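You operate a simulated robot arm through the tools that you are given. There is no shell and no other tool.

You run a simulated two-armed robot. Do the job below in one go: nothing can be reset, and whatever is moved stays where it is left.

## Task
Clear the measuring table's magnet plate: magnet off, blank to the mat, wipe.
Fine: wipe the grit off with the purple rag and put it back. What is to be rubbed or washed off counts as gone when no trace of it is left.

Only the result counts: the job must be done as asked and must still hold three seconds after the hand-in. Knocking over, shifting, dropping, spilling or breaking anything else fails it.

## Robot
Two 7-joint arms with fingered hands on one trunk that stands fixed in place. Base frame: the origin is at the foot of the trunk, x ahead of it, y to its left, z up. Lengths are in mm, angles in degrees, forces in N, time in s.
The left shoulder is at [60, 138, 947], the right one opposite. Each reaches about 939 mm from its shoulder. Payload 4 kg a hand.
The TCP of each hand is the grasp point between the finger pads, 36 mm short of the fingertips. In the tool frame z runs along the fingers and y along their closing line. The gripper opens to 120 mm; its body begins 42 mm behind the TCP. The gripper is a hand of 5 fingers: y runs from the thumb to the fingers, the wrist lies at [-15, -109, -200] in the tool frame, and closing takes about 1.5 s.
Orientation is that of the tool frame in the base frame, as a unit quaternion [x, y, z, w]. With the fingers straight down and the wrist toward the robot, the tool's x, y and z point along [0, 1, 0], [1, 0, 0] and [0, 0, -1] of the base frame.

## Interface
- The arms move only by the tool step_arm. It takes "left_series", "right_series" or both (then of equal length, played together; a hand with none holds still); each is a list of rows, each a list of 7 numbers: the shift along the tool's x, y, z in mm, then the turn, a rotation vector about the tool's x, y, z in degrees, then the opening, from 0 (shut) to 1 (fully open). In form: [[dx, dy, dz, wx, wy, wz, hand], ...]. A call has 1 to 20 rows; each row shifts and turns the commanded pose from where the row before left it, along the tool's axes as they then stand. Each row takes 0.2 s and may step no farther than 50 mm and 8.6 degrees from the row before; otherwise, or with a gripper value out of range, the whole call is refused. Where a pose cannot be reached the arm comes as near as it can. A force on the tool above 40 N (or 10 N above the force at the start of the call, whichever is more), or a blocked arm, ends the call early, and 0.2 s more pass. The fingers move at their own pace (about 153 mm/s each) and stop on an object; they squeeze with about 23 N. The grip force told is the motor's: it shows also when the fingers shut on nothing. Time passes only in rows, and 0.2 s behind the last, so rows that do not move let the fingers close. It gives the time, the measured TCP pose, the force on the tool (base axes), the opening and the grip force at its end, in the units of the frame above (readings bear some noise), with the torque about the TCP (base axes, N m) and any sound that the robot's microphone picked up.
- Cameras (640 x 400 px; columns grow to the right, rows downward): "scene" is now at [55.1, 14.7, 1590.1]; the picture's right is [0.16, -0.99, 0.00], its down [-0.59, -0.09, -0.80] and it looks along [0.79, 0.13, -0.60] (base axes); focal length 331 px, centre (320, 200). "left" rides on the left gripper at [-69, -79, -131] in its tool frame; the picture's right is [-0.78, -0.29, 0.55], its down [0.55, -0.73, 0.40] and it looks along [0.29, 0.61, 0.74] (tool axes); focal length 222 px, centre (320, 200). "right" rides on the right gripper at [69, -79, -131] in its tool frame; the picture's right is [-0.78, 0.29, -0.55], its down [-0.55, -0.73, 0.40] and it looks along [-0.29, 0.61, 0.74] (tool axes); focal length 222 px, centre (320, 200). There is no depth. A picture from a camera that has moved, and an enlarged one, comes with that camera's place and axes in the base frame and with its lens.
- get_image(camera): a new picture of that camera. The clock stands still meanwhile.
- lift_body(by): slides the trunk up (or, below 0, down) by that many mm; the arms and the scene camera ride with it, the base frame stays. It gives what a move gives, with no picture.
- hand_shape(shape, hand): the hand has 5 fingers and takes this shape, open, in about a second: jaw (thumb against the fingers, like two jaws); tri (thumb and two fingers); tip (a fingertip pinch); poke (one finger out to press); point (the index stretched); flat (the hand flat); cup (the hand cupped); fist (a fist). The gripper value then closes the fingers along that shape, each until it touches; the sizes above hold for jaw. It gives what a move gives, with no picture.
- head_to(pan, tilt): turns the head with the scene camera to pan (to the left, within 86 degrees either way) and tilt (down, from -29 to 69), counted from straight ahead of the robot. It gives what a move gives.
- enlarge(camera, box): a new picture of the part [left, top, right, bottom] of that camera's present view, enlarged. The clock stands still meanwhile.
- finish_job(): hands the job in; it is judged then, once.

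Nothing tells you positions but the pictures and the camera data. Unless the task says otherwise, let go and move clear before handing in.

The tools are called after "Call:" as a command line: name --argument value ..., lists and objects as JSON in quotes. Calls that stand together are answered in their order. step_arm: Moves the arms, as the interface text tells. Its arguments: {"type":"object","properties":{"left_series":{"type":"array"},"right_series":{"type":"array"}},"required":[]} The other tools are called the same way: lift_body (by) moves the trunk up or down; hand_shape (shape, hand) gives the hand a shape; head_to (pan, tilt) turns the head that bears the scene camera; get_image (camera) takes a picture; enlarge (camera, box) takes an enlarged picture of a part of a camera's view; finish_job () hands the job in.

At the start:

```text
clock: 0.0
left_tool_pos: [533.0, 256.1, 1248.6]
left_tcp_rot: [0.707, 0.707, 0.0, 0.0]
left_force: [0.1, 0.5, 0.4]
left_torque: [0.01, 0.02, 0.01]
left_grip_width: 119.7
left_gripper_force: 0.0
left_shape: jaw
right_tool_pos: [508.2, -211.1, 1308.0]
right_tcp_rot: [0.707, 0.708, 0.0, 0.0]
right_force: [-0.7, 0.0, 0.6]
right_torque: [-0.01, 0.01, -0.02]
right_grip_width: 119.6
right_gripper_force: 0.0
right_shape: jaw
trunk travel left (down, up): [-525.0, 65.0]
head pan, tilt (commanded): [9.2, 36.5]
```

scene: 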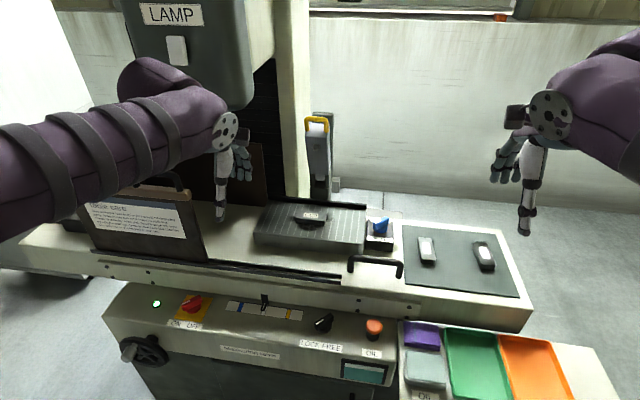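
right: 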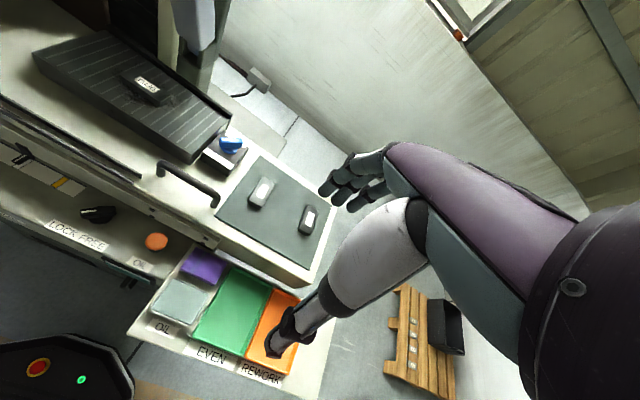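
left: 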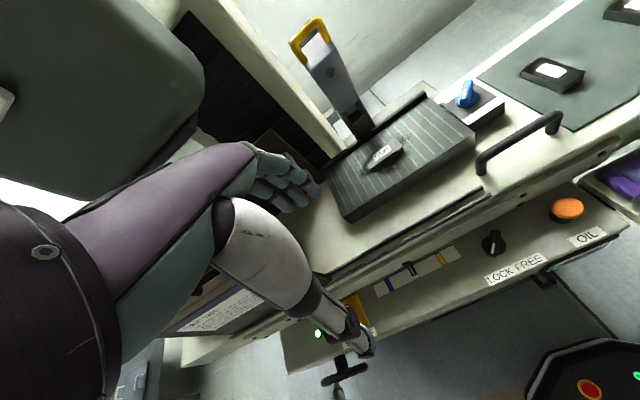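

I see a grinder-like measuring machine with a magnet plate carrying a small blank, a blue knob at its right end, a mat with two parts, and a tray with rags and bins. I'll look closer at all the parts and labels before moving.

Call:
enlarge --camera "scene" --box '[240, 190, 420, 300]'

Call:
enlarge --camera "scene" --box '[380, 200, 560, 310]'

Call:
enlarge --camera "scene" --box '[70, 170, 230, 270]'

Call:
enlarge --camera "scene" --box '[100, 280, 400, 400]'

Call:
enlarge --camera "right" --box '[30, 30, 350, 230]'

Call:
enlarge --camera "left" --box '[300, 50, 640, 290]'

```text
3.56 times, centred on (330, 245) of scene
camera zoom: at [55.1, 14.7, 1590.1], right [0.16, -0.99, 0.0], down [-0.59, -0.09, -0.8], along [0.79, 0.13, -0.6], focal length 1178 px, centre (284, 40)
```

zoom: 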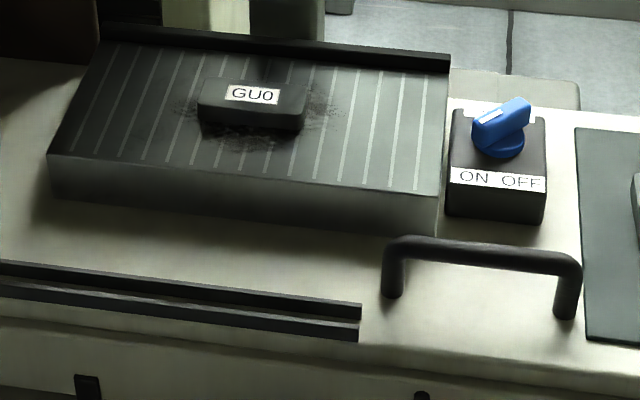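

```text
3.56 times, centred on (470, 255) of scene
camera zoom: at [55.1, 14.7, 1590.1], right [0.16, -0.99, 0.0], down [-0.59, -0.09, -0.8], along [0.79, 0.13, -0.6], focal length 1178 px, centre (-213, 4)
```

zoom: 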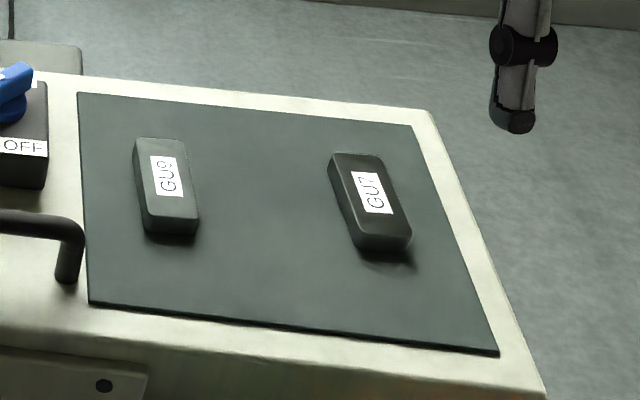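

```text
4.00 times, centred on (150, 220) of scene
camera zoom: at [55.1, 14.7, 1590.1], right [0.16, -0.99, 0.0], down [-0.59, -0.09, -0.8], along [0.79, 0.13, -0.6], focal length 1325 px, centre (1000, 120)
```

zoom: 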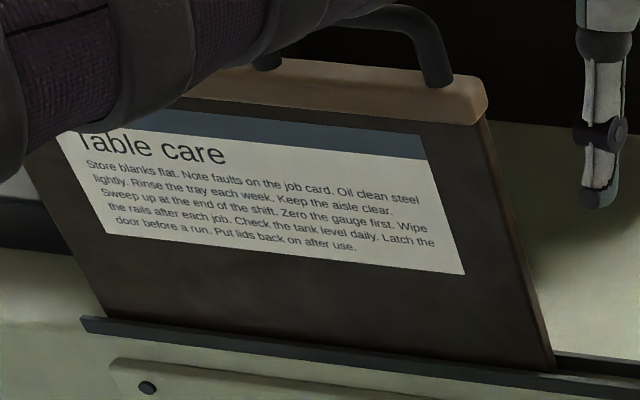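

```text
2.13 times, centred on (250, 340) of scene
camera zoom: at [55.1, 14.7, 1590.1], right [0.16, -0.99, 0.0], down [-0.59, -0.09, -0.8], along [0.79, 0.13, -0.6], focal length 707 px, centre (469, -99)
```

zoom: 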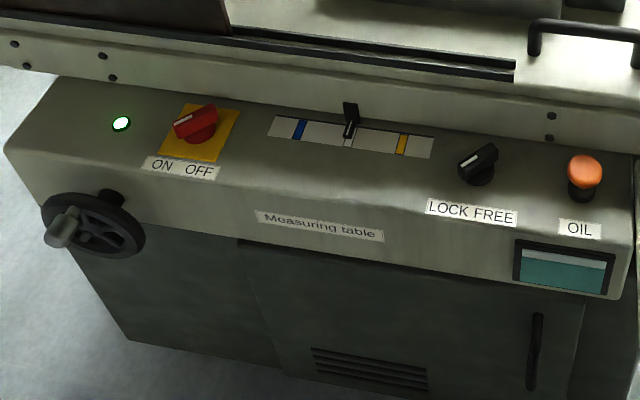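

```text
2.00 times, centred on (190, 130) of right
camera zoom: at [429.5, -141.6, 1439.9], right [0.29, -0.78, 0.55], down [-0.73, -0.55, -0.4], along [0.61, -0.29, -0.74], focal length 444 px, centre (580, 340)
```

zoom: 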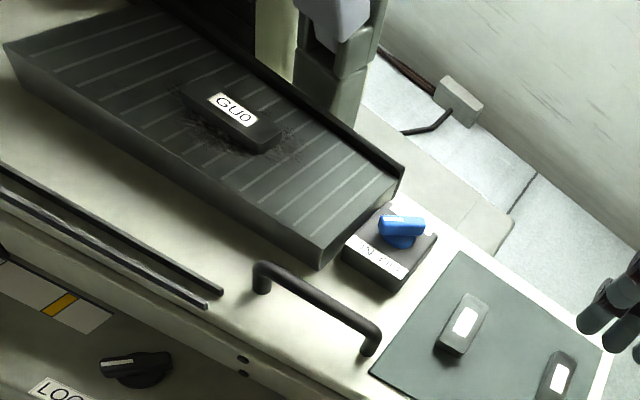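

```text
1.67 times, centred on (470, 170) of left
camera zoom: at [454.0, 186.1, 1379.0], right [-0.29, -0.78, -0.55], down [-0.73, 0.55, -0.4], along [0.61, 0.29, -0.74], focal length 370 px, centre (70, 250)
```

zoom: 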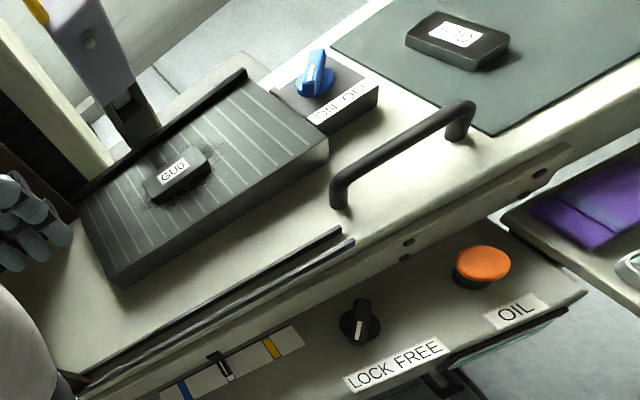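

The plate carries blank GU0 (about [802, 160, 970]) with grit around it; the blue ON/OFF knob sits to its right. I'll look more closely at the knob, the mat and the rag tray.

Call:
enlarge --camera "scene" --box '[355, 205, 405, 255]'

Call:
enlarge --camera "left" --box '[440, 70, 520, 130]'

Call:
enlarge --camera "right" --box '[190, 120, 270, 180]'

Call:
enlarge --camera "right" --box '[110, 220, 320, 400]'

Call:
enlarge --camera "scene" --box '[380, 310, 640, 400]'

Call:
enlarge --camera "scene" --box '[280, 90, 380, 210]'

```text
8.00 times, centred on (380, 230) of scene
camera zoom: at [55.1, 14.7, 1590.1], right [0.16, -0.99, 0.0], down [-0.59, -0.09, -0.8], along [0.79, 0.13, -0.6], focal length 2651 px, centre (-160, -40)
```

zoom: 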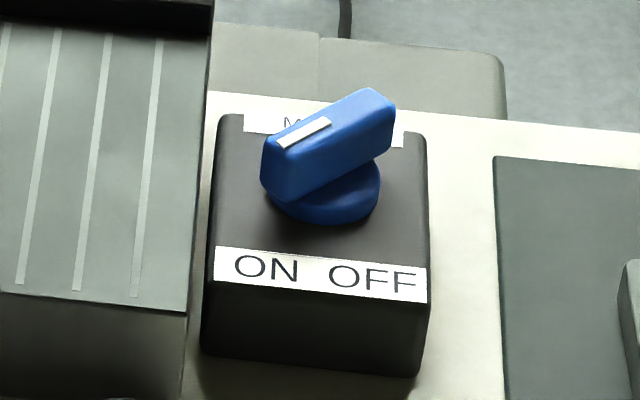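

```text
6.67 times, centred on (480, 100) of left
camera zoom: at [454.0, 186.1, 1379.0], right [-0.29, -0.78, -0.55], down [-0.73, 0.55, -0.4], along [0.61, 0.29, -0.74], focal length 1481 px, centre (-747, 867)
```

zoom: 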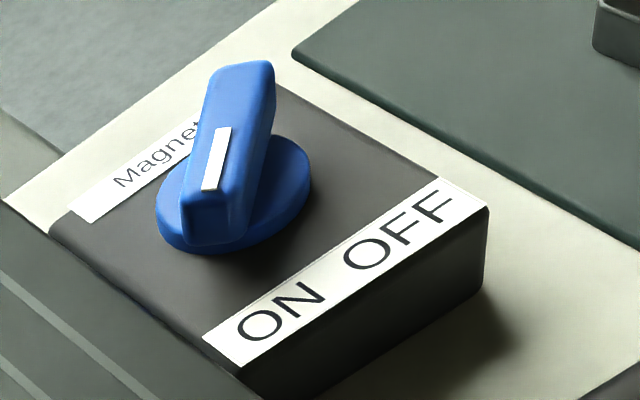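

```text
6.67 times, centred on (230, 150) of right
camera zoom: at [429.5, -141.6, 1439.9], right [0.29, -0.78, 0.55], down [-0.73, -0.55, -0.4], along [0.61, -0.29, -0.74], focal length 1481 px, centre (920, 533)
```

zoom: 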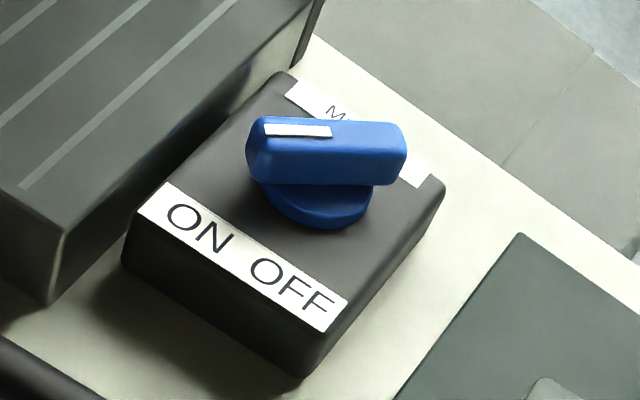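

```text
2.22 times, centred on (215, 310) of right
camera zoom: at [429.5, -141.6, 1439.9], right [0.29, -0.78, 0.55], down [-0.73, -0.55, -0.4], along [0.61, -0.29, -0.74], focal length 494 px, centre (553, -44)
```

zoom: 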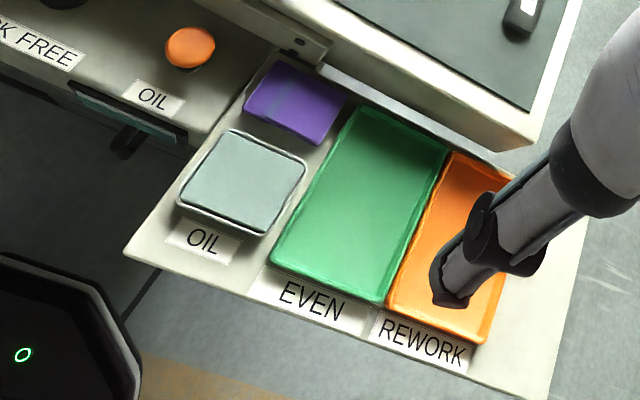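

```text
2.46 times, centred on (510, 355) of scene
camera zoom: at [55.1, 14.7, 1590.1], right [0.16, -0.99, 0.0], down [-0.59, -0.09, -0.8], along [0.79, 0.13, -0.6], focal length 816 px, centre (-148, -182)
```

zoom: 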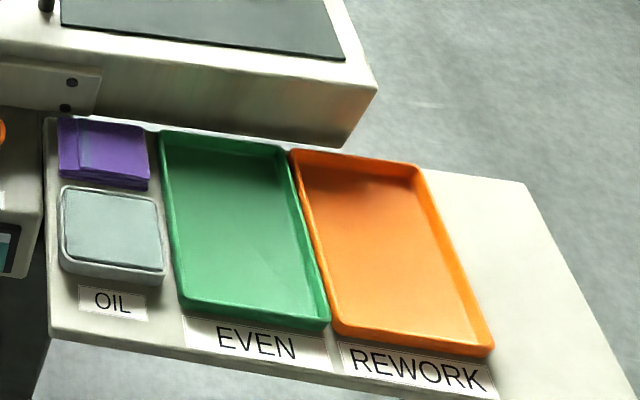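

```text
3.33 times, centred on (330, 150) of scene
camera zoom: at [55.1, 14.7, 1590.1], right [0.16, -0.99, 0.0], down [-0.59, -0.09, -0.8], along [0.79, 0.13, -0.6], focal length 1104 px, centre (287, 367)
```

zoom: 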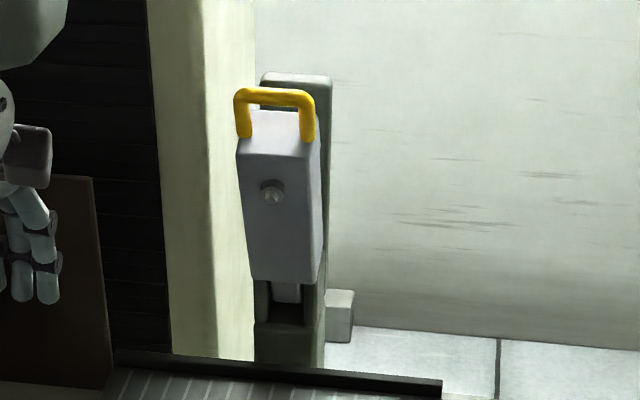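

The magnet knob's pointer is at ON (about [814, -45, 969]) and needs to go about 90° counter-clockwise (seen from above) to OFF. I'll bring the right hand near it and turn it 45° so the jaws would straddle the knob's handle, then look again.

Call:
step_arm --right_series '[[17.3, 33.1, 22.6, 0, 0, 0, 1], [17.3, 33.1, 22.6, 0, 0, 0, 1], [17.3, 33.1, 22.6, 0, 0, 0, 1], [17.3, 33.1, 22.6, 0, 0, 0, 1], [17.3, 33.1, 22.6, 0, 0, 0, 1], [17.3, 33.1, 22.6, 0, 0, 0, 1], [17.3, 33.1, 22.6, 0, 0, 0, 1], [0, 0, 0, 0, 0, -7.5, 1], [0, 0, 0, 0, 0, -7.5, 1], [0, 0, 0, 0, 0, -7.5, 1], [0, 0, 0, 0, 0, -7.5, 1], [0, 0, 0, 0, 0, -7.5, 1], [0, 0, 0, 0, 0, -7.5, 1], [0, 0, 0, 0, 0, 0, 1]]'

Call:
get_image --camera "right"

Call:
get_image --camera "scene"

Call:
get_image --camera "left"

```text
clock: 3.0
left_tool_pos: [533.2, 256.0, 1249.3]
left_tcp_rot: [0.708, 0.707, 0.001, 0.0]
left_force: [0.3, 0.4, -0.1]
left_torque: [0.03, -0.02, 0.03]
left_grip_width: 119.8
left_gripper_force: 0.0
left_shape: jaw
right_tool_pos: [738.1, -90.0, 1151.0]
right_tcp_rot: [0.381, 0.925, -0.001, 0.0]
right_force: [0.1, -0.2, 0.5]
right_torque: [0.01, -0.02, -0.02]
right_grip_width: 119.9
right_gripper_force: 0.1
right_shape: jaw
trunk travel left (down, up): [-525.0, 65.0]
head pan, tilt (commanded): [9.2, 36.5]
```

```text
taken
camera right: at [634.2, -96.4, 1282.2], right [0.76, -0.35, 0.55], down [-0.13, -0.91, -0.4], along [0.64, 0.23, -0.74], focal length 222 px, centre (320, 200)
```

right: 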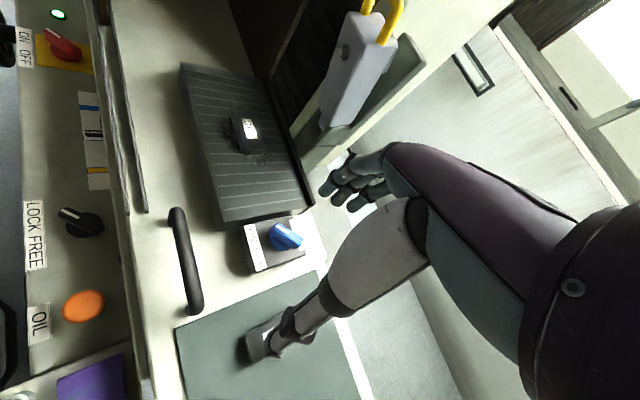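

```text
taken
camera scene: at [54.9, 14.8, 1590.1], right [0.16, -0.99, 0.0], down [-0.59, -0.09, -0.8], along [0.79, 0.13, -0.6], focal length 331 px, centre (320, 200)
```

scene: 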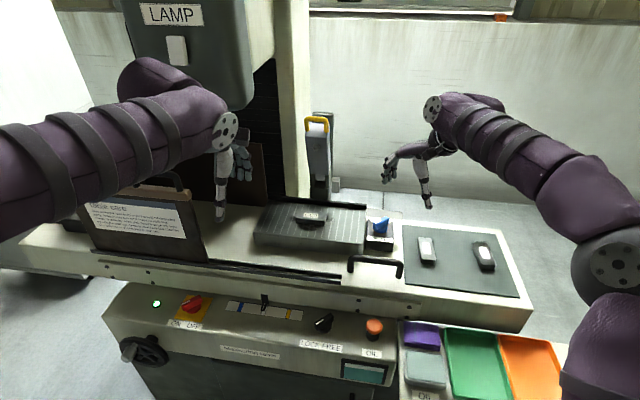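

```text
taken
camera left: at [453.9, 186.2, 1379.0], right [-0.29, -0.78, -0.55], down [-0.73, 0.55, -0.4], along [0.61, 0.29, -0.74], focal length 222 px, centre (320, 200)
```

left: 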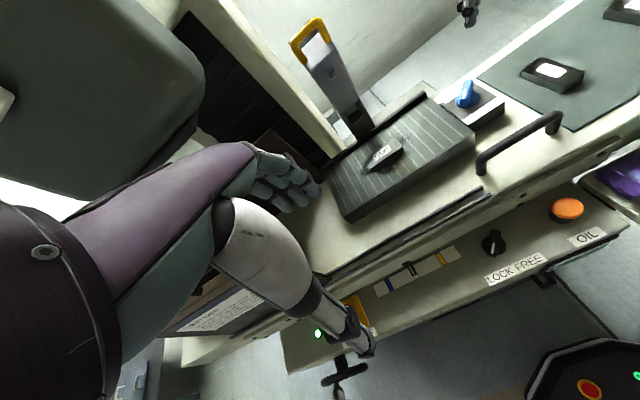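

The hand is up beside the knob, turned 45°. I'll enlarge the knob in this view to fix its position.

Call:
enlarge --camera "right" --box '[235, 200, 325, 280]'

Call:
enlarge --camera "right" --box '[170, 50, 330, 230]'

Call:
enlarge --camera "scene" --box '[360, 80, 600, 240]'

```text
5.00 times, centred on (280, 240) of right
camera zoom: at [634.2, -96.4, 1282.2], right [0.76, -0.35, 0.55], down [-0.13, -0.91, -0.4], along [0.64, 0.23, -0.74], focal length 1111 px, centre (520, 0)
```

zoom: 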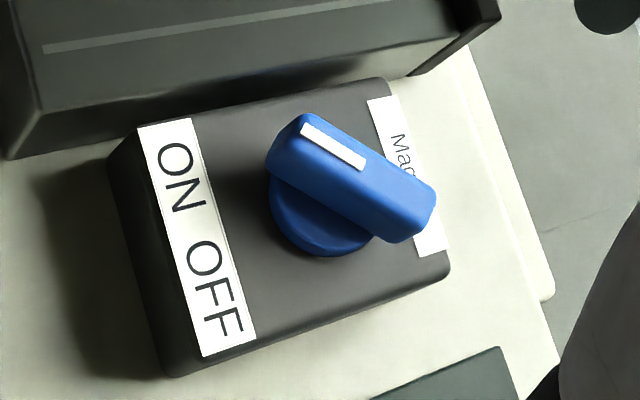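

```text
2.22 times, centred on (250, 140) of right
camera zoom: at [634.2, -96.4, 1282.2], right [0.76, -0.35, 0.55], down [-0.13, -0.91, -0.4], along [0.64, 0.23, -0.74], focal length 494 px, centre (476, 333)
```

zoom: 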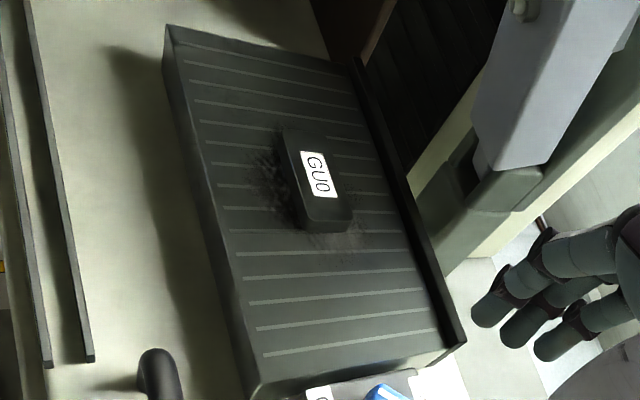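

```text
2.50 times, centred on (480, 160) of scene
camera zoom: at [54.9, 14.8, 1590.1], right [0.16, -0.99, 0.0], down [-0.59, -0.09, -0.8], along [0.79, 0.13, -0.6], focal length 828 px, centre (-80, 300)
```

zoom: 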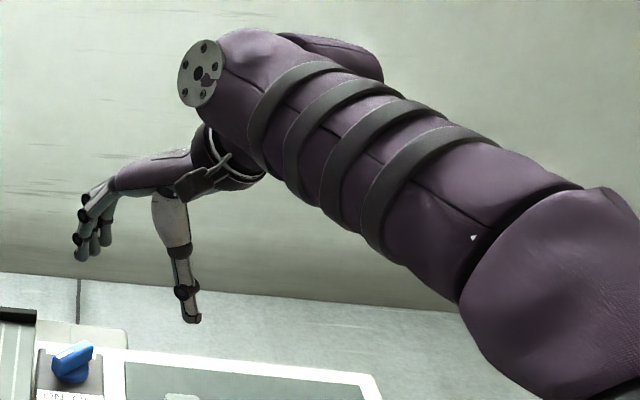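

Knob centre comes out at about [815, -43.5], top about z 969, consistent across views. I'll move over it with the jaws half open, staying above it first.

Call:
step_arm --right_series '[[-5.5, 21.8, 27.7, 0, 0, 0, 0.5], [-5.5, 21.8, 27.7, 0, 0, 0, 0.5], [-5.5, 21.8, 27.7, 0, 0, 0, 0.5], [-5.5, 21.8, 27.7, 0, 0, 0, 0.5], [0, 0, 0, 0, 0, 0, 0.5], [0, 0, 0, 0, 0, 0, 0.5]]'

Call:
get_image --camera "right"

Call:
enlarge --camera "scene" --box '[330, 130, 470, 260]'

Call:
enlarge --camera "left" --box '[400, 20, 560, 140]'

```text
clock: 4.4
left_tool_pos: [534.1, 257.2, 1247.6]
left_tcp_rot: [0.707, 0.707, 0.001, 0.0]
left_force: [-0.1, -0.4, 0.0]
left_torque: [-0.01, 0.0, 0.0]
left_grip_width: 119.7
left_gripper_force: 0.0
left_shape: jaw
right_tool_pos: [817.1, -42.3, 1040.0]
right_tcp_rot: [0.382, 0.924, -0.001, 0.0]
right_force: [0.8, 0.7, -1.0]
right_torque: [0.01, 0.01, 0.0]
right_grip_width: 60.3
right_gripper_force: 0.0
right_shape: jaw
trunk travel left (down, up): [-525.0, 65.0]
head pan, tilt (commanded): [9.2, 36.5]
```

```text
taken
camera right: at [714.0, -50.4, 1171.8], right [0.76, -0.35, 0.55], down [-0.13, -0.91, -0.4], along [0.64, 0.23, -0.74], focal length 222 px, centre (320, 200)
```

right: 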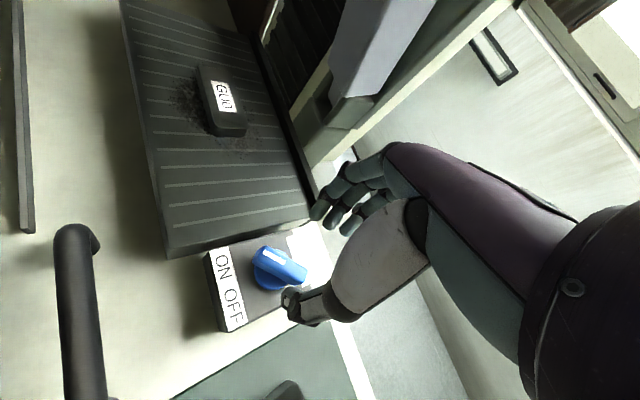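

```text
3.08 times, centred on (400, 195) of scene
camera zoom: at [55.5, 14.9, 1590.1], right [0.16, -0.99, 0.0], down [-0.59, -0.1, -0.8], along [0.79, 0.13, -0.6], focal length 1020 px, centre (74, 215)
```

zoom: 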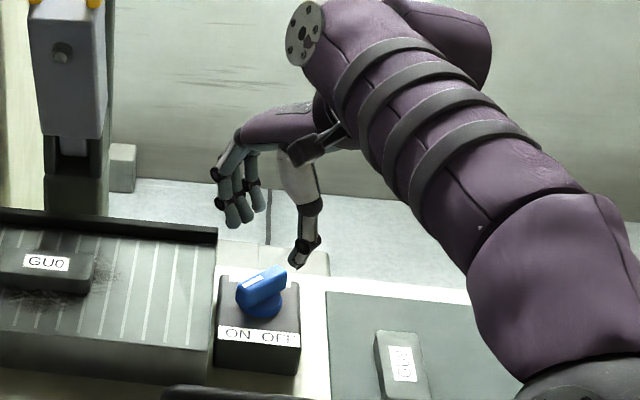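

```text
3.33 times, centred on (480, 80) of left
camera zoom: at [454.4, 186.4, 1378.8], right [-0.29, -0.79, -0.55], down [-0.74, 0.55, -0.4], along [0.61, 0.29, -0.74], focal length 740 px, centre (-213, 600)
```

zoom: 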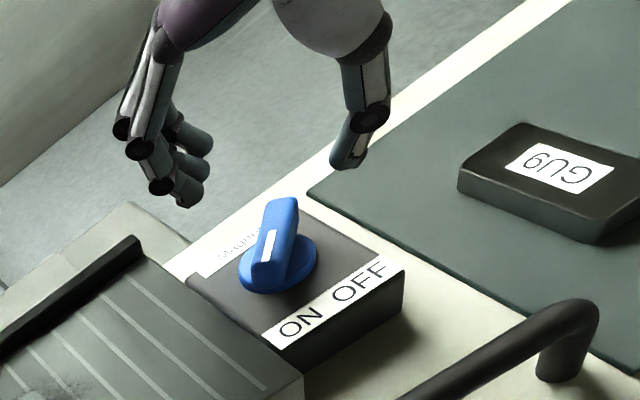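

The hand is above the knob; one more enlarged look to centre it exactly before descending.

Call:
enlarge --camera "right" --box '[220, 220, 340, 330]'

```text
3.64 times, centred on (280, 275) of right
camera zoom: at [714.0, -50.4, 1171.8], right [0.76, -0.35, 0.55], down [-0.13, -0.91, -0.4], along [0.64, 0.23, -0.74], focal length 808 px, centre (466, -73)
```

zoom: 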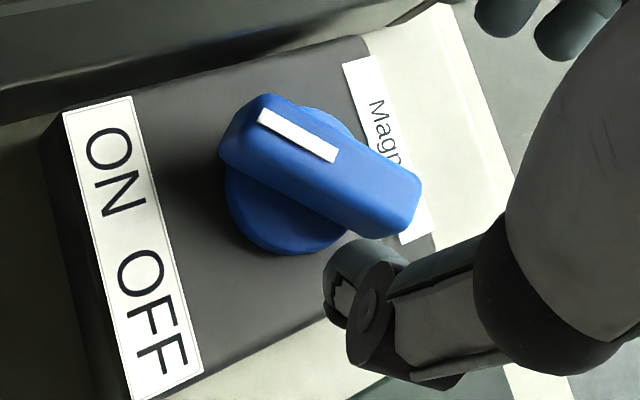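

Knob centre confirmed at about [815.5, -43]. I'll descend so the fingertips stay just above the box top, with the handle between them.

Call:
step_arm --right_series '[[1, -1, 20, 0, 0, 0, 0.5], [0, 0, 20, 0, 0, 0, 0.5], [0, 0, 14, 0, 0, 0, 0.5], [0, 0, 0, 0, 0, 0, 0.5]]'

Call:
get_image --camera "right"

Call:
enlarge --camera "left" --box '[420, 50, 540, 140]'

Call:
enlarge --camera "scene" --box '[340, 170, 440, 260]'

```text
clock: 5.4
left_tool_pos: [533.5, 255.8, 1249.1]
left_tcp_rot: [0.707, 0.707, 0.0, 0.0]
left_force: [-0.6, 0.0, -0.3]
left_torque: [-0.01, 0.02, 0.02]
left_grip_width: 119.7
left_gripper_force: 0.0
left_shape: jaw
right_tool_pos: [814.4, -40.5, 984.4]
right_tcp_rot: [0.383, 0.924, 0.0, -0.001]
right_force: [0.2, 0.6, 0.5]
right_torque: [0.02, 0.0, 0.01]
right_grip_width: 60.0
right_gripper_force: 0.2
right_shape: jaw
trunk travel left (down, up): [-525.0, 65.0]
head pan, tilt (commanded): [9.2, 36.5]
```

```text
taken
camera right: at [710.6, -48.6, 1116.5], right [0.76, -0.35, 0.55], down [-0.13, -0.91, -0.4], along [0.64, 0.23, -0.74], focal length 222 px, centre (320, 200)
```

right: 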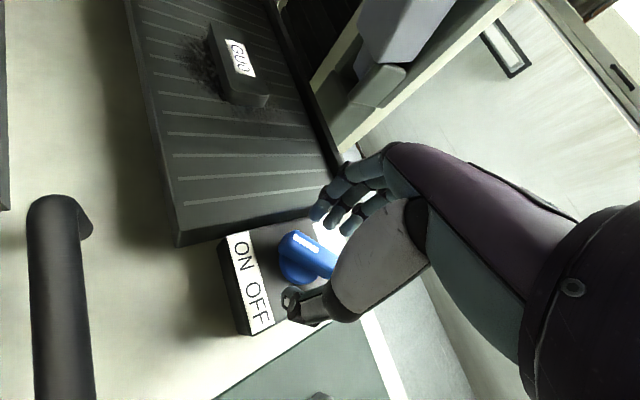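

```text
4.44 times, centred on (480, 95) of left
camera zoom: at [454.1, 186.2, 1378.9], right [-0.29, -0.78, -0.55], down [-0.73, 0.55, -0.4], along [0.61, 0.29, -0.74], focal length 987 px, centre (-391, 667)
```

zoom: 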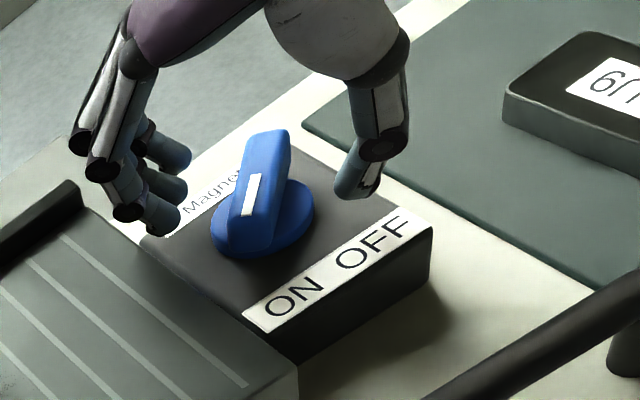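

```text
4.44 times, centred on (390, 215) of scene
camera zoom: at [55.2, 14.8, 1590.1], right [0.16, -0.99, 0.0], down [-0.59, -0.09, -0.8], along [0.79, 0.13, -0.6], focal length 1473 px, centre (9, 133)
```

zoom: 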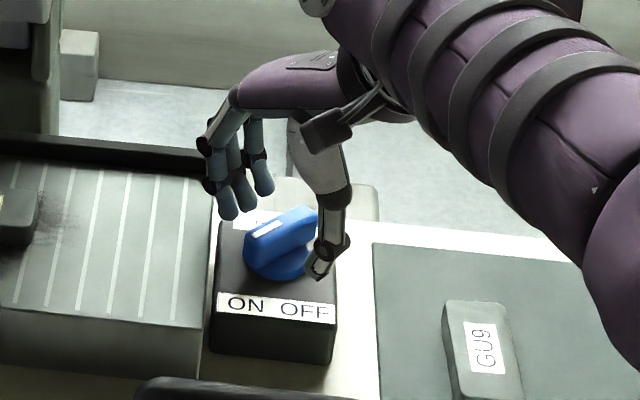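

The handle lies between thumb and fingers. I'll close the jaws on it.

Call:
step_arm --right_series '[[0, 0, 0, 0, 0, 0, 0], [0, 0, 0, 0, 0, 0, 0], [0, 0, 0, 0, 0, 0, 0], [0, 0, 0, 0, 0, 0, 0], [0, 0, 0, 0, 0, 0, 0], [0, 0, 0, 0, 0, 0, 0]]'

Call:
enlarge --camera "left" --box '[420, 50, 540, 140]'

Call:
enlarge --camera "right" --box '[220, 160, 400, 340]'

```text
clock: 6.8
left_tool_pos: [533.9, 255.8, 1248.6]
left_tcp_rot: [0.707, 0.707, 0.001, 0.0]
left_force: [-1.0, -0.4, -0.5]
left_torque: [-0.01, -0.01, -0.05]
left_grip_width: 119.7
left_gripper_force: 0.1
left_shape: jaw
right_tool_pos: [814.6, -41.7, 985.3]
right_tcp_rot: [0.383, 0.924, 0.0, 0.0]
right_force: [-0.5, -0.9, -1.9]
right_torque: [-0.02, 0.03, 0.06]
right_grip_width: 12.9
right_gripper_force: 22.9
right_shape: jaw
trunk travel left (down, up): [-525.0, 65.0]
head pan, tilt (commanded): [9.2, 36.5]
```

```text
4.44 times, centred on (480, 95) of left
camera zoom: at [454.2, 186.1, 1378.9], right [-0.29, -0.78, -0.55], down [-0.73, 0.55, -0.4], along [0.61, 0.29, -0.74], focal length 987 px, centre (-391, 667)
```

zoom: 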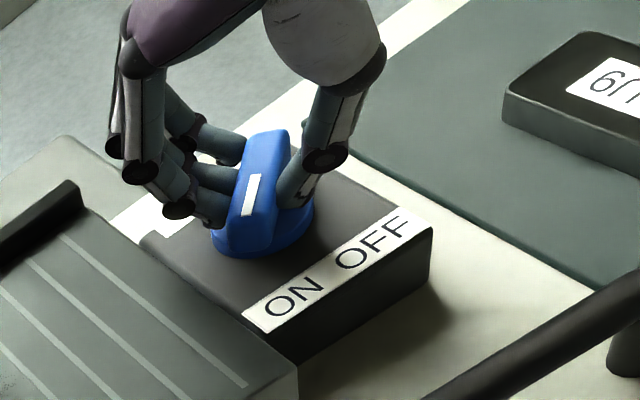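

```text
2.22 times, centred on (310, 250) of right
camera zoom: at [710.7, -48.8, 1116.5], right [0.76, -0.35, 0.55], down [-0.13, -0.91, -0.4], along [0.64, 0.23, -0.74], focal length 494 px, centre (342, 89)
```

zoom: 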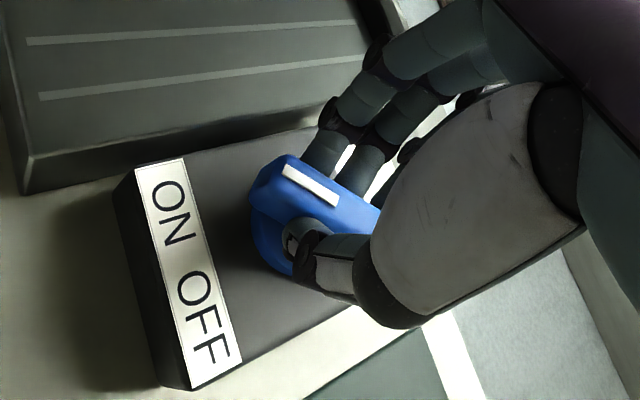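

Gripped firmly on the 13 mm handle. I'll turn counter-clockwise 30° first and check that the knob follows.

Call:
step_arm --right_series '[[0, 0, 0, 0, 0, -6, 0], [0, 0, 0, 0, 0, -6, 0], [0, 0, 0, 0, 0, -6, 0], [0, 0, 0, 0, 0, -6, 0], [0, 0, 0, 0, 0, -6, 0]]'

Call:
enlarge --camera "left" --box '[420, 50, 540, 140]'

Call:
enlarge --camera "scene" --box '[320, 120, 480, 260]'

```text
clock: 7.7
left_tool_pos: [534.1, 257.4, 1248.4]
left_tcp_rot: [0.707, 0.707, 0.0, 0.0]
left_force: [-0.4, -0.1, 0.2]
left_torque: [0.0, 0.01, -0.03]
left_grip_width: 119.8
left_gripper_force: 0.1
left_shape: jaw
right_tool_pos: [811.7, -43.9, 983.8]
right_tcp_rot: [0.226, 0.974, -0.016, 0.012]
right_force: [11.1, 7.4, 7.2]
right_torque: [0.31, -0.36, -0.03]
right_grip_width: 13.8
right_gripper_force: 23.1
right_shape: jaw
right hand out of reach, approached as far as the arm can: row 3, 4
trunk travel left (down, up): [-525.0, 65.0]
head pan, tilt (commanded): [9.2, 36.5]
stopped in row 4 (right hand): the force on the tool passed its limit at 43 N (the readings are from after the stop); the commanded pose is now the measured one
```

```text
4.44 times, centred on (480, 95) of left
camera zoom: at [454.8, 186.7, 1378.7], right [-0.29, -0.79, -0.55], down [-0.74, 0.55, -0.4], along [0.61, 0.29, -0.74], focal length 987 px, centre (-391, 667)
```

zoom: 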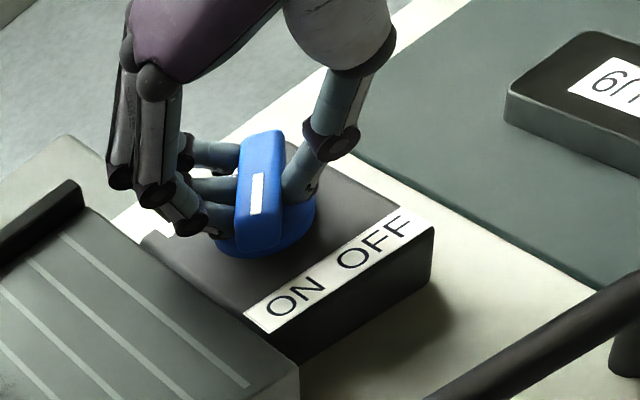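

```text
2.86 times, centred on (400, 190) of scene
camera zoom: at [56.1, 15.2, 1590.1], right [0.16, -0.99, 0.0], down [-0.59, -0.1, -0.8], along [0.79, 0.13, -0.6], focal length 947 px, centre (91, 229)
```

zoom: 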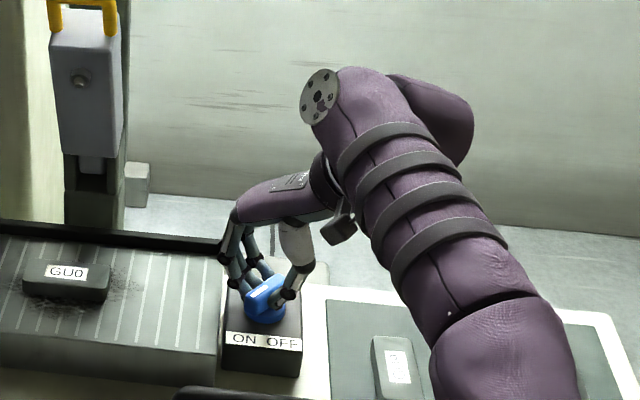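

The right wrist reached its limit at about 64° yaw, so the knob has only turned about 17°. I'll release, rise, and switch to a single-finger push for the rest of the turn.

Call:
step_arm --right_series '[[0, 0, 0, 0, 0, 0, 0.5], [0, 0, 0, 0, 0, 0, 0.5], [0, 0, 0, 0, 0, 0, 0.5], [0, 0, -20, 0, 0, 0, 0.5], [0, 0, -30, 0, 0, 0, 0.5], [0, 0, -30, 0, 0, 0, 0.5], [0, 0, -30, 0, 0, 0, 0.5], [0, 0, 0, 0, 0, 0, 0.5]]'

Call:
enlarge --camera "left" --box '[420, 50, 540, 140]'

```text
clock: 9.5
left_tool_pos: [533.5, 257.9, 1249.5]
left_tcp_rot: [0.707, 0.708, 0.0, 0.0]
left_force: [-0.3, 0.1, -0.1]
left_torque: [0.0, -0.03, 0.01]
left_grip_width: 119.6
left_gripper_force: 0.0
left_shape: jaw
right_tool_pos: [791.3, -42.8, 1090.5]
right_tcp_rot: [0.226, 0.974, -0.018, 0.011]
right_force: [0.4, -0.1, 0.5]
right_torque: [-0.02, -0.02, -0.02]
right_grip_width: 59.6
right_gripper_force: 0.0
right_shape: jaw
right hand out of reach, approached as far as the arm can: row 5, 6, 7
trunk travel left (down, up): [-525.0, 65.0]
head pan, tilt (commanded): [9.2, 36.5]
```

```text
4.44 times, centred on (480, 95) of left
camera zoom: at [454.1, 187.4, 1378.7], right [-0.29, -0.79, -0.55], down [-0.74, 0.55, -0.4], along [0.61, 0.29, -0.74], focal length 987 px, centre (-391, 667)
```

zoom: 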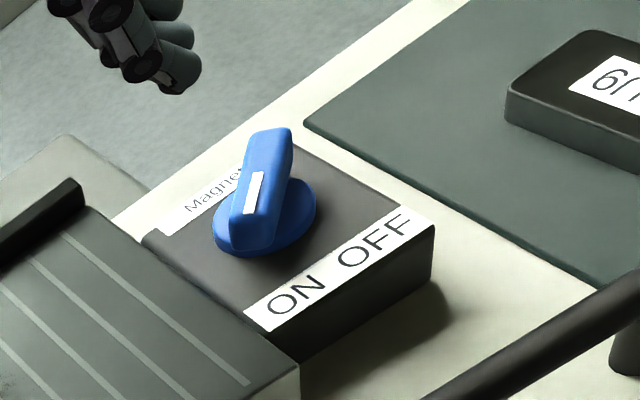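

The knob stayed partly turned. I'll bring the hand back to about 30° yaw, change to the poke shape and see where the fingertip is.

Call:
step_arm --right_series '[[0, 0, 0, -0.43, 0.42, 8.5, 0.5], [0, 0, 0, -0.43, 0.42, 8.5, 0.5], [0, 0, 0, -0.43, 0.42, 8.5, 0.5], [0, 0, 0, -0.43, 0.42, 8.5, 0.5], [0, 0, 0, 0, 0, 0, 0.5]]'

Call:
hand_shape --hand "right" --shape "poke"

Call:
get_image --camera "right"

Call:
enlarge --camera "left" --box '[360, 0, 560, 150]'

Call:
enlarge --camera "scene" --box '[320, 100, 480, 260]'

```text
clock: 10.7
left_tool_pos: [534.4, 257.0, 1248.6]
left_tcp_rot: [0.707, 0.707, 0.0, 0.0]
left_force: [0.5, -0.4, -0.2]
left_torque: [0.0, 0.0, 0.0]
left_grip_width: 119.7
left_gripper_force: 0.1
left_shape: jaw
right_tool_pos: [791.5, -43.3, 1087.5]
right_tcp_rot: [0.503, 0.864, 0.004, 0.003]
right_force: [-0.3, -0.6, -1.1]
right_torque: [0.0, -0.01, 0.0]
right_grip_width: 60.1
right_gripper_force: 0.1
right_shape: jaw
trunk travel left (down, up): [-525.0, 65.0]
head pan, tilt (commanded): [9.2, 36.5]
```

```text
clock: 11.6
left_tool_pos: [534.0, 257.0, 1249.4]
left_tcp_rot: [0.706, 0.708, 0.001, -0.001]
left_force: [0.5, 0.1, 0.3]
left_torque: [-0.01, -0.03, -0.01]
left_grip_width: 119.6
left_gripper_force: 0.0
left_shape: jaw
right_tool_pos: [790.3, -43.5, 1087.7]
right_tcp_rot: [0.501, 0.865, 0.004, 0.004]
right_force: [0.2, 0.7, 0.6]
right_torque: [0.0, 0.02, -0.01]
right_grip_width: 0.0
right_gripper_force: 0.1
right_shape: poke
trunk travel left (down, up): [-525.0, 65.0]
head pan, tilt (commanded): [9.2, 36.5]
```

```text
taken
camera right: at [687.5, -22.5, 1217.4], right [0.64, -0.54, 0.55], down [-0.36, -0.84, -0.4], along [0.68, 0.06, -0.73], focal length 222 px, centre (320, 200)
```

right: 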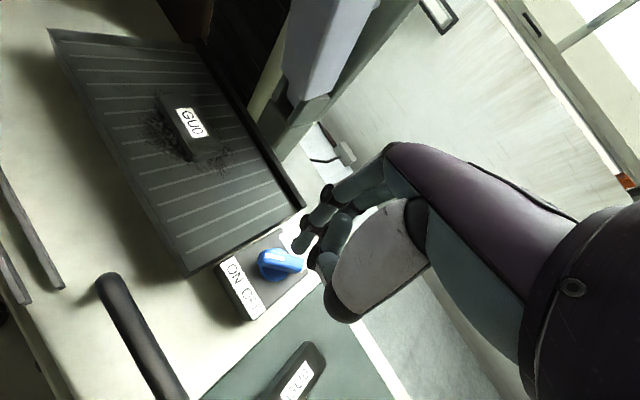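

```text
2.67 times, centred on (460, 75) of left
camera zoom: at [454.1, 186.1, 1378.9], right [-0.29, -0.78, -0.55], down [-0.73, 0.55, -0.4], along [0.61, 0.29, -0.74], focal length 592 px, centre (-53, 533)
```

zoom: 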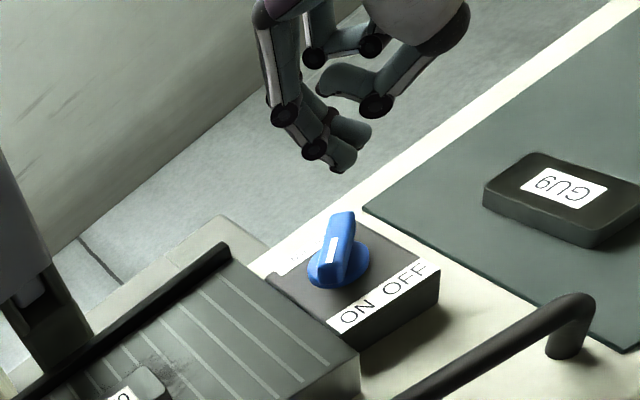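

```text
2.50 times, centred on (400, 180) of scene
camera zoom: at [55.2, 14.8, 1590.1], right [0.16, -0.99, 0.0], down [-0.59, -0.09, -0.8], along [0.79, 0.13, -0.6], focal length 828 px, centre (120, 250)
```

zoom: 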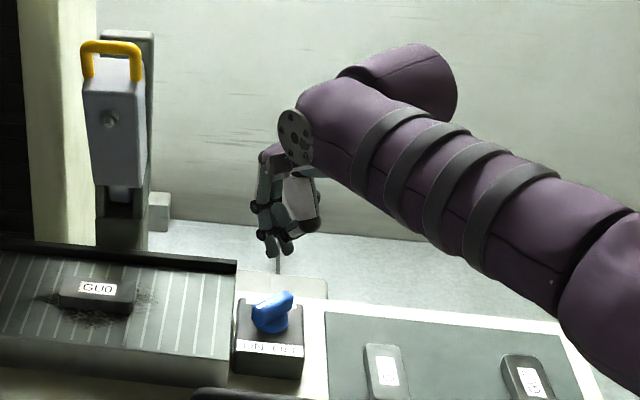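

Call:
enlarge --camera "right" --box '[270, 150, 430, 330]'

Call:
enlarge --camera "scene" --box '[370, 130, 420, 220]'

Call:
enlarge --camera "left" --box '[430, 0, 530, 80]'

```text
2.22 times, centred on (350, 240) of right
camera zoom: at [687.5, -22.5, 1217.4], right [0.64, -0.54, 0.55], down [-0.36, -0.84, -0.4], along [0.68, 0.06, -0.73], focal length 494 px, centre (253, 111)
```

zoom: 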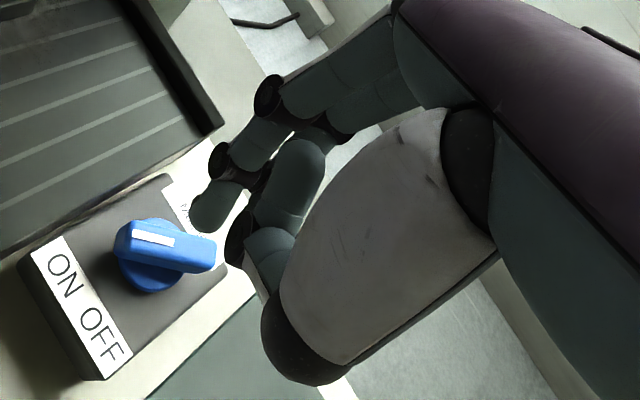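

```text
4.44 times, centred on (395, 175) of scene
camera zoom: at [55.2, 14.8, 1590.1], right [0.16, -0.99, 0.0], down [-0.59, -0.09, -0.8], along [0.79, 0.13, -0.6], focal length 1473 px, centre (-13, 311)
```

zoom: 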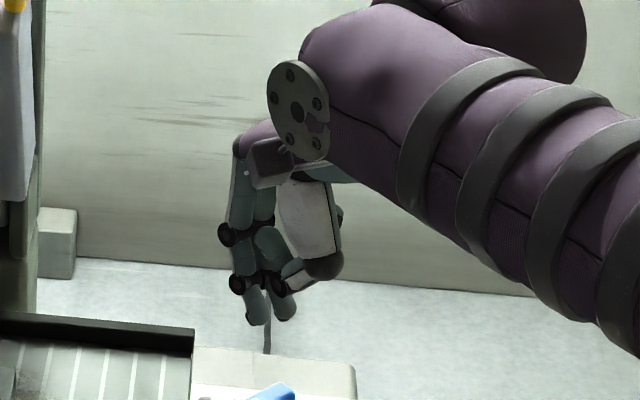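

```text
5.00 times, centred on (480, 40) of left
camera zoom: at [454.1, 186.1, 1378.9], right [-0.29, -0.78, -0.55], down [-0.73, 0.55, -0.4], along [0.61, 0.29, -0.74], focal length 1111 px, centre (-480, 1000)
```

zoom: 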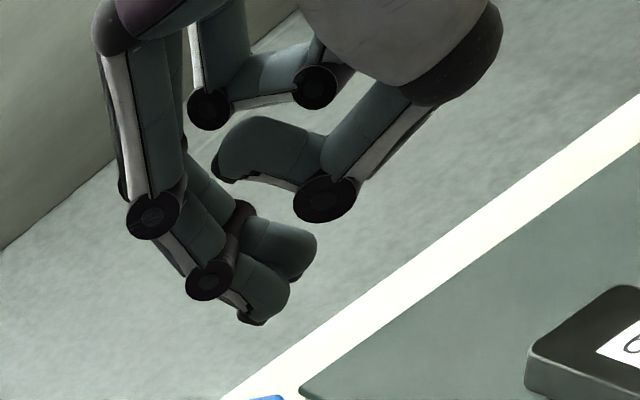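

In poke shape two fingertips sit side by side about 41 mm below the TCP. I'll bring them beside the knob's far end (mat side) so they can sweep it counter-clockwise, first above, then down.

Call:
step_arm --right_series '[[-24.2, -1.4, 14, 0, 0, 0, 1], [-24.2, -1.4, 14, 0, 0, 0, 1], [0, 0, 24, 0, 0, 0, 1], [0, 0, 0, 0, 0, 0, 1]]'

Call:
enlarge --camera "left" --box '[420, 20, 540, 120]'

Call:
enlarge --camera "scene" --box '[350, 160, 450, 260]'

Call:
enlarge --camera "right" --box '[230, 150, 430, 310]'

```text
clock: 12.6
left_tool_pos: [533.0, 256.9, 1248.7]
left_tcp_rot: [0.707, 0.707, 0.0, 0.0]
left_force: [-0.1, -0.8, -0.6]
left_torque: [-0.03, 0.0, 0.01]
left_grip_width: 119.6
left_gripper_force: 0.0
left_shape: jaw
right_tool_pos: [813.7, -84.9, 1034.6]
right_tcp_rot: [0.502, 0.865, 0.003, 0.004]
right_force: [-0.2, 0.0, 0.1]
right_torque: [-0.03, 0.0, 0.03]
right_grip_width: 0.0
right_gripper_force: 0.1
right_shape: poke
trunk travel left (down, up): [-525.0, 65.0]
head pan, tilt (commanded): [9.2, 36.5]
```

```text
4.00 times, centred on (480, 70) of left
camera zoom: at [454.1, 186.1, 1379.0], right [-0.29, -0.78, -0.55], down [-0.73, 0.55, -0.4], along [0.61, 0.29, -0.74], focal length 888 px, centre (-320, 720)
```

zoom: 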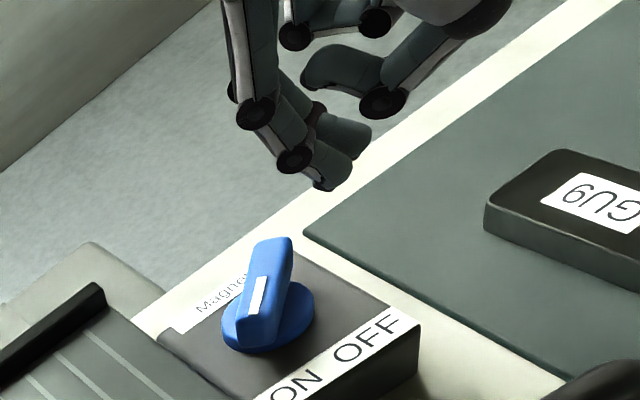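

```text
4.00 times, centred on (400, 210) of scene
camera zoom: at [55.1, 14.7, 1590.1], right [0.16, -0.99, 0.0], down [-0.59, -0.09, -0.8], along [0.79, 0.13, -0.6], focal length 1325 px, centre (0, 160)
```

zoom: 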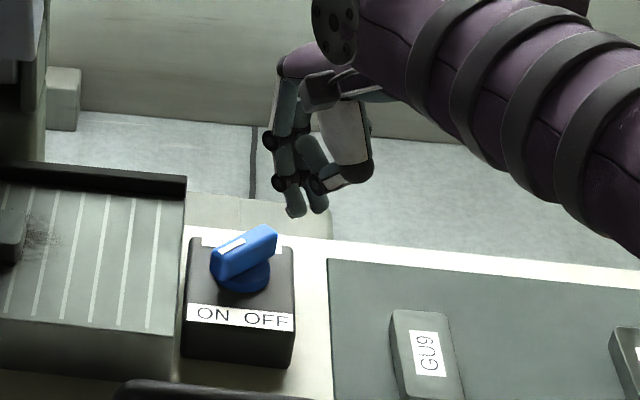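

```text
2.50 times, centred on (330, 230) of right
camera zoom: at [710.7, -64.4, 1165.2], right [0.64, -0.54, 0.55], down [-0.36, -0.84, -0.4], along [0.68, 0.06, -0.73], focal length 555 px, centre (295, 125)
```

zoom: 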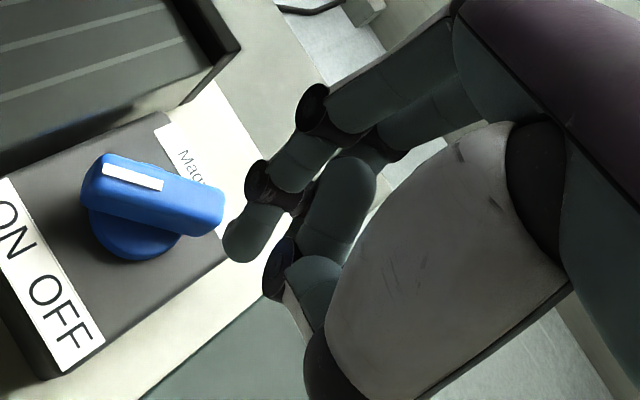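

Fingertips are about 10 mm clear of the handle on its mat side. Descending beside it.

Call:
step_arm --right_series '[[0, 0, 20, 0, 0, 0, 1], [0, 0, 18, 0, 0, 0, 1], [0, 0, 9, 0, 0, 0, 1], [0, 0, 0, 0, 0, 0, 1]]'

Call:
enlarge --camera "left" --box '[420, 20, 540, 120]'

Call:
enlarge --camera "right" --box '[230, 150, 430, 310]'

```text
clock: 13.6
left_tool_pos: [533.5, 255.3, 1248.1]
left_tcp_rot: [0.707, 0.707, 0.0, 0.0]
left_force: [-0.8, -1.1, -0.1]
left_torque: [0.02, 0.01, 0.0]
left_grip_width: 119.6
left_gripper_force: 0.0
left_shape: jaw
right_tool_pos: [812.4, -84.6, 986.5]
right_tcp_rot: [0.502, 0.865, 0.004, 0.004]
right_force: [-0.3, -0.2, 0.1]
right_torque: [0.04, -0.06, 0.02]
right_grip_width: 0.0
right_gripper_force: 0.0
right_shape: poke
trunk travel left (down, up): [-525.0, 65.0]
head pan, tilt (commanded): [9.2, 36.5]
```

```text
4.00 times, centred on (480, 70) of left
camera zoom: at [454.0, 186.1, 1378.9], right [-0.29, -0.78, -0.55], down [-0.73, 0.55, -0.4], along [0.61, 0.29, -0.74], focal length 888 px, centre (-320, 720)
```

zoom: 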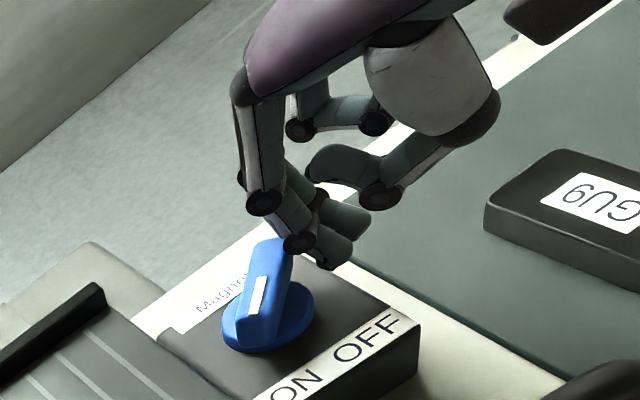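

```text
2.50 times, centred on (330, 230) of right
camera zoom: at [709.6, -64.3, 1117.4], right [0.64, -0.54, 0.55], down [-0.36, -0.84, -0.4], along [0.68, 0.06, -0.73], focal length 555 px, centre (295, 125)
```

zoom: 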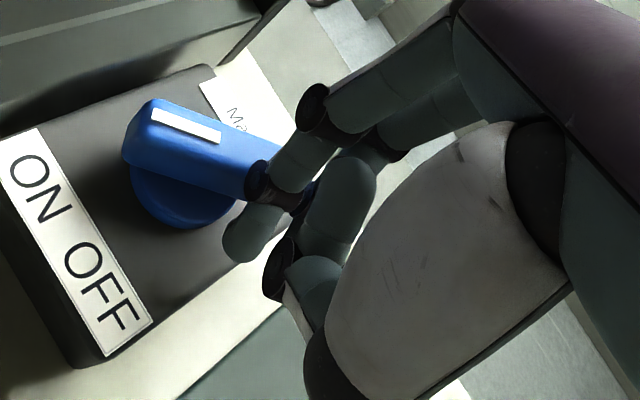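

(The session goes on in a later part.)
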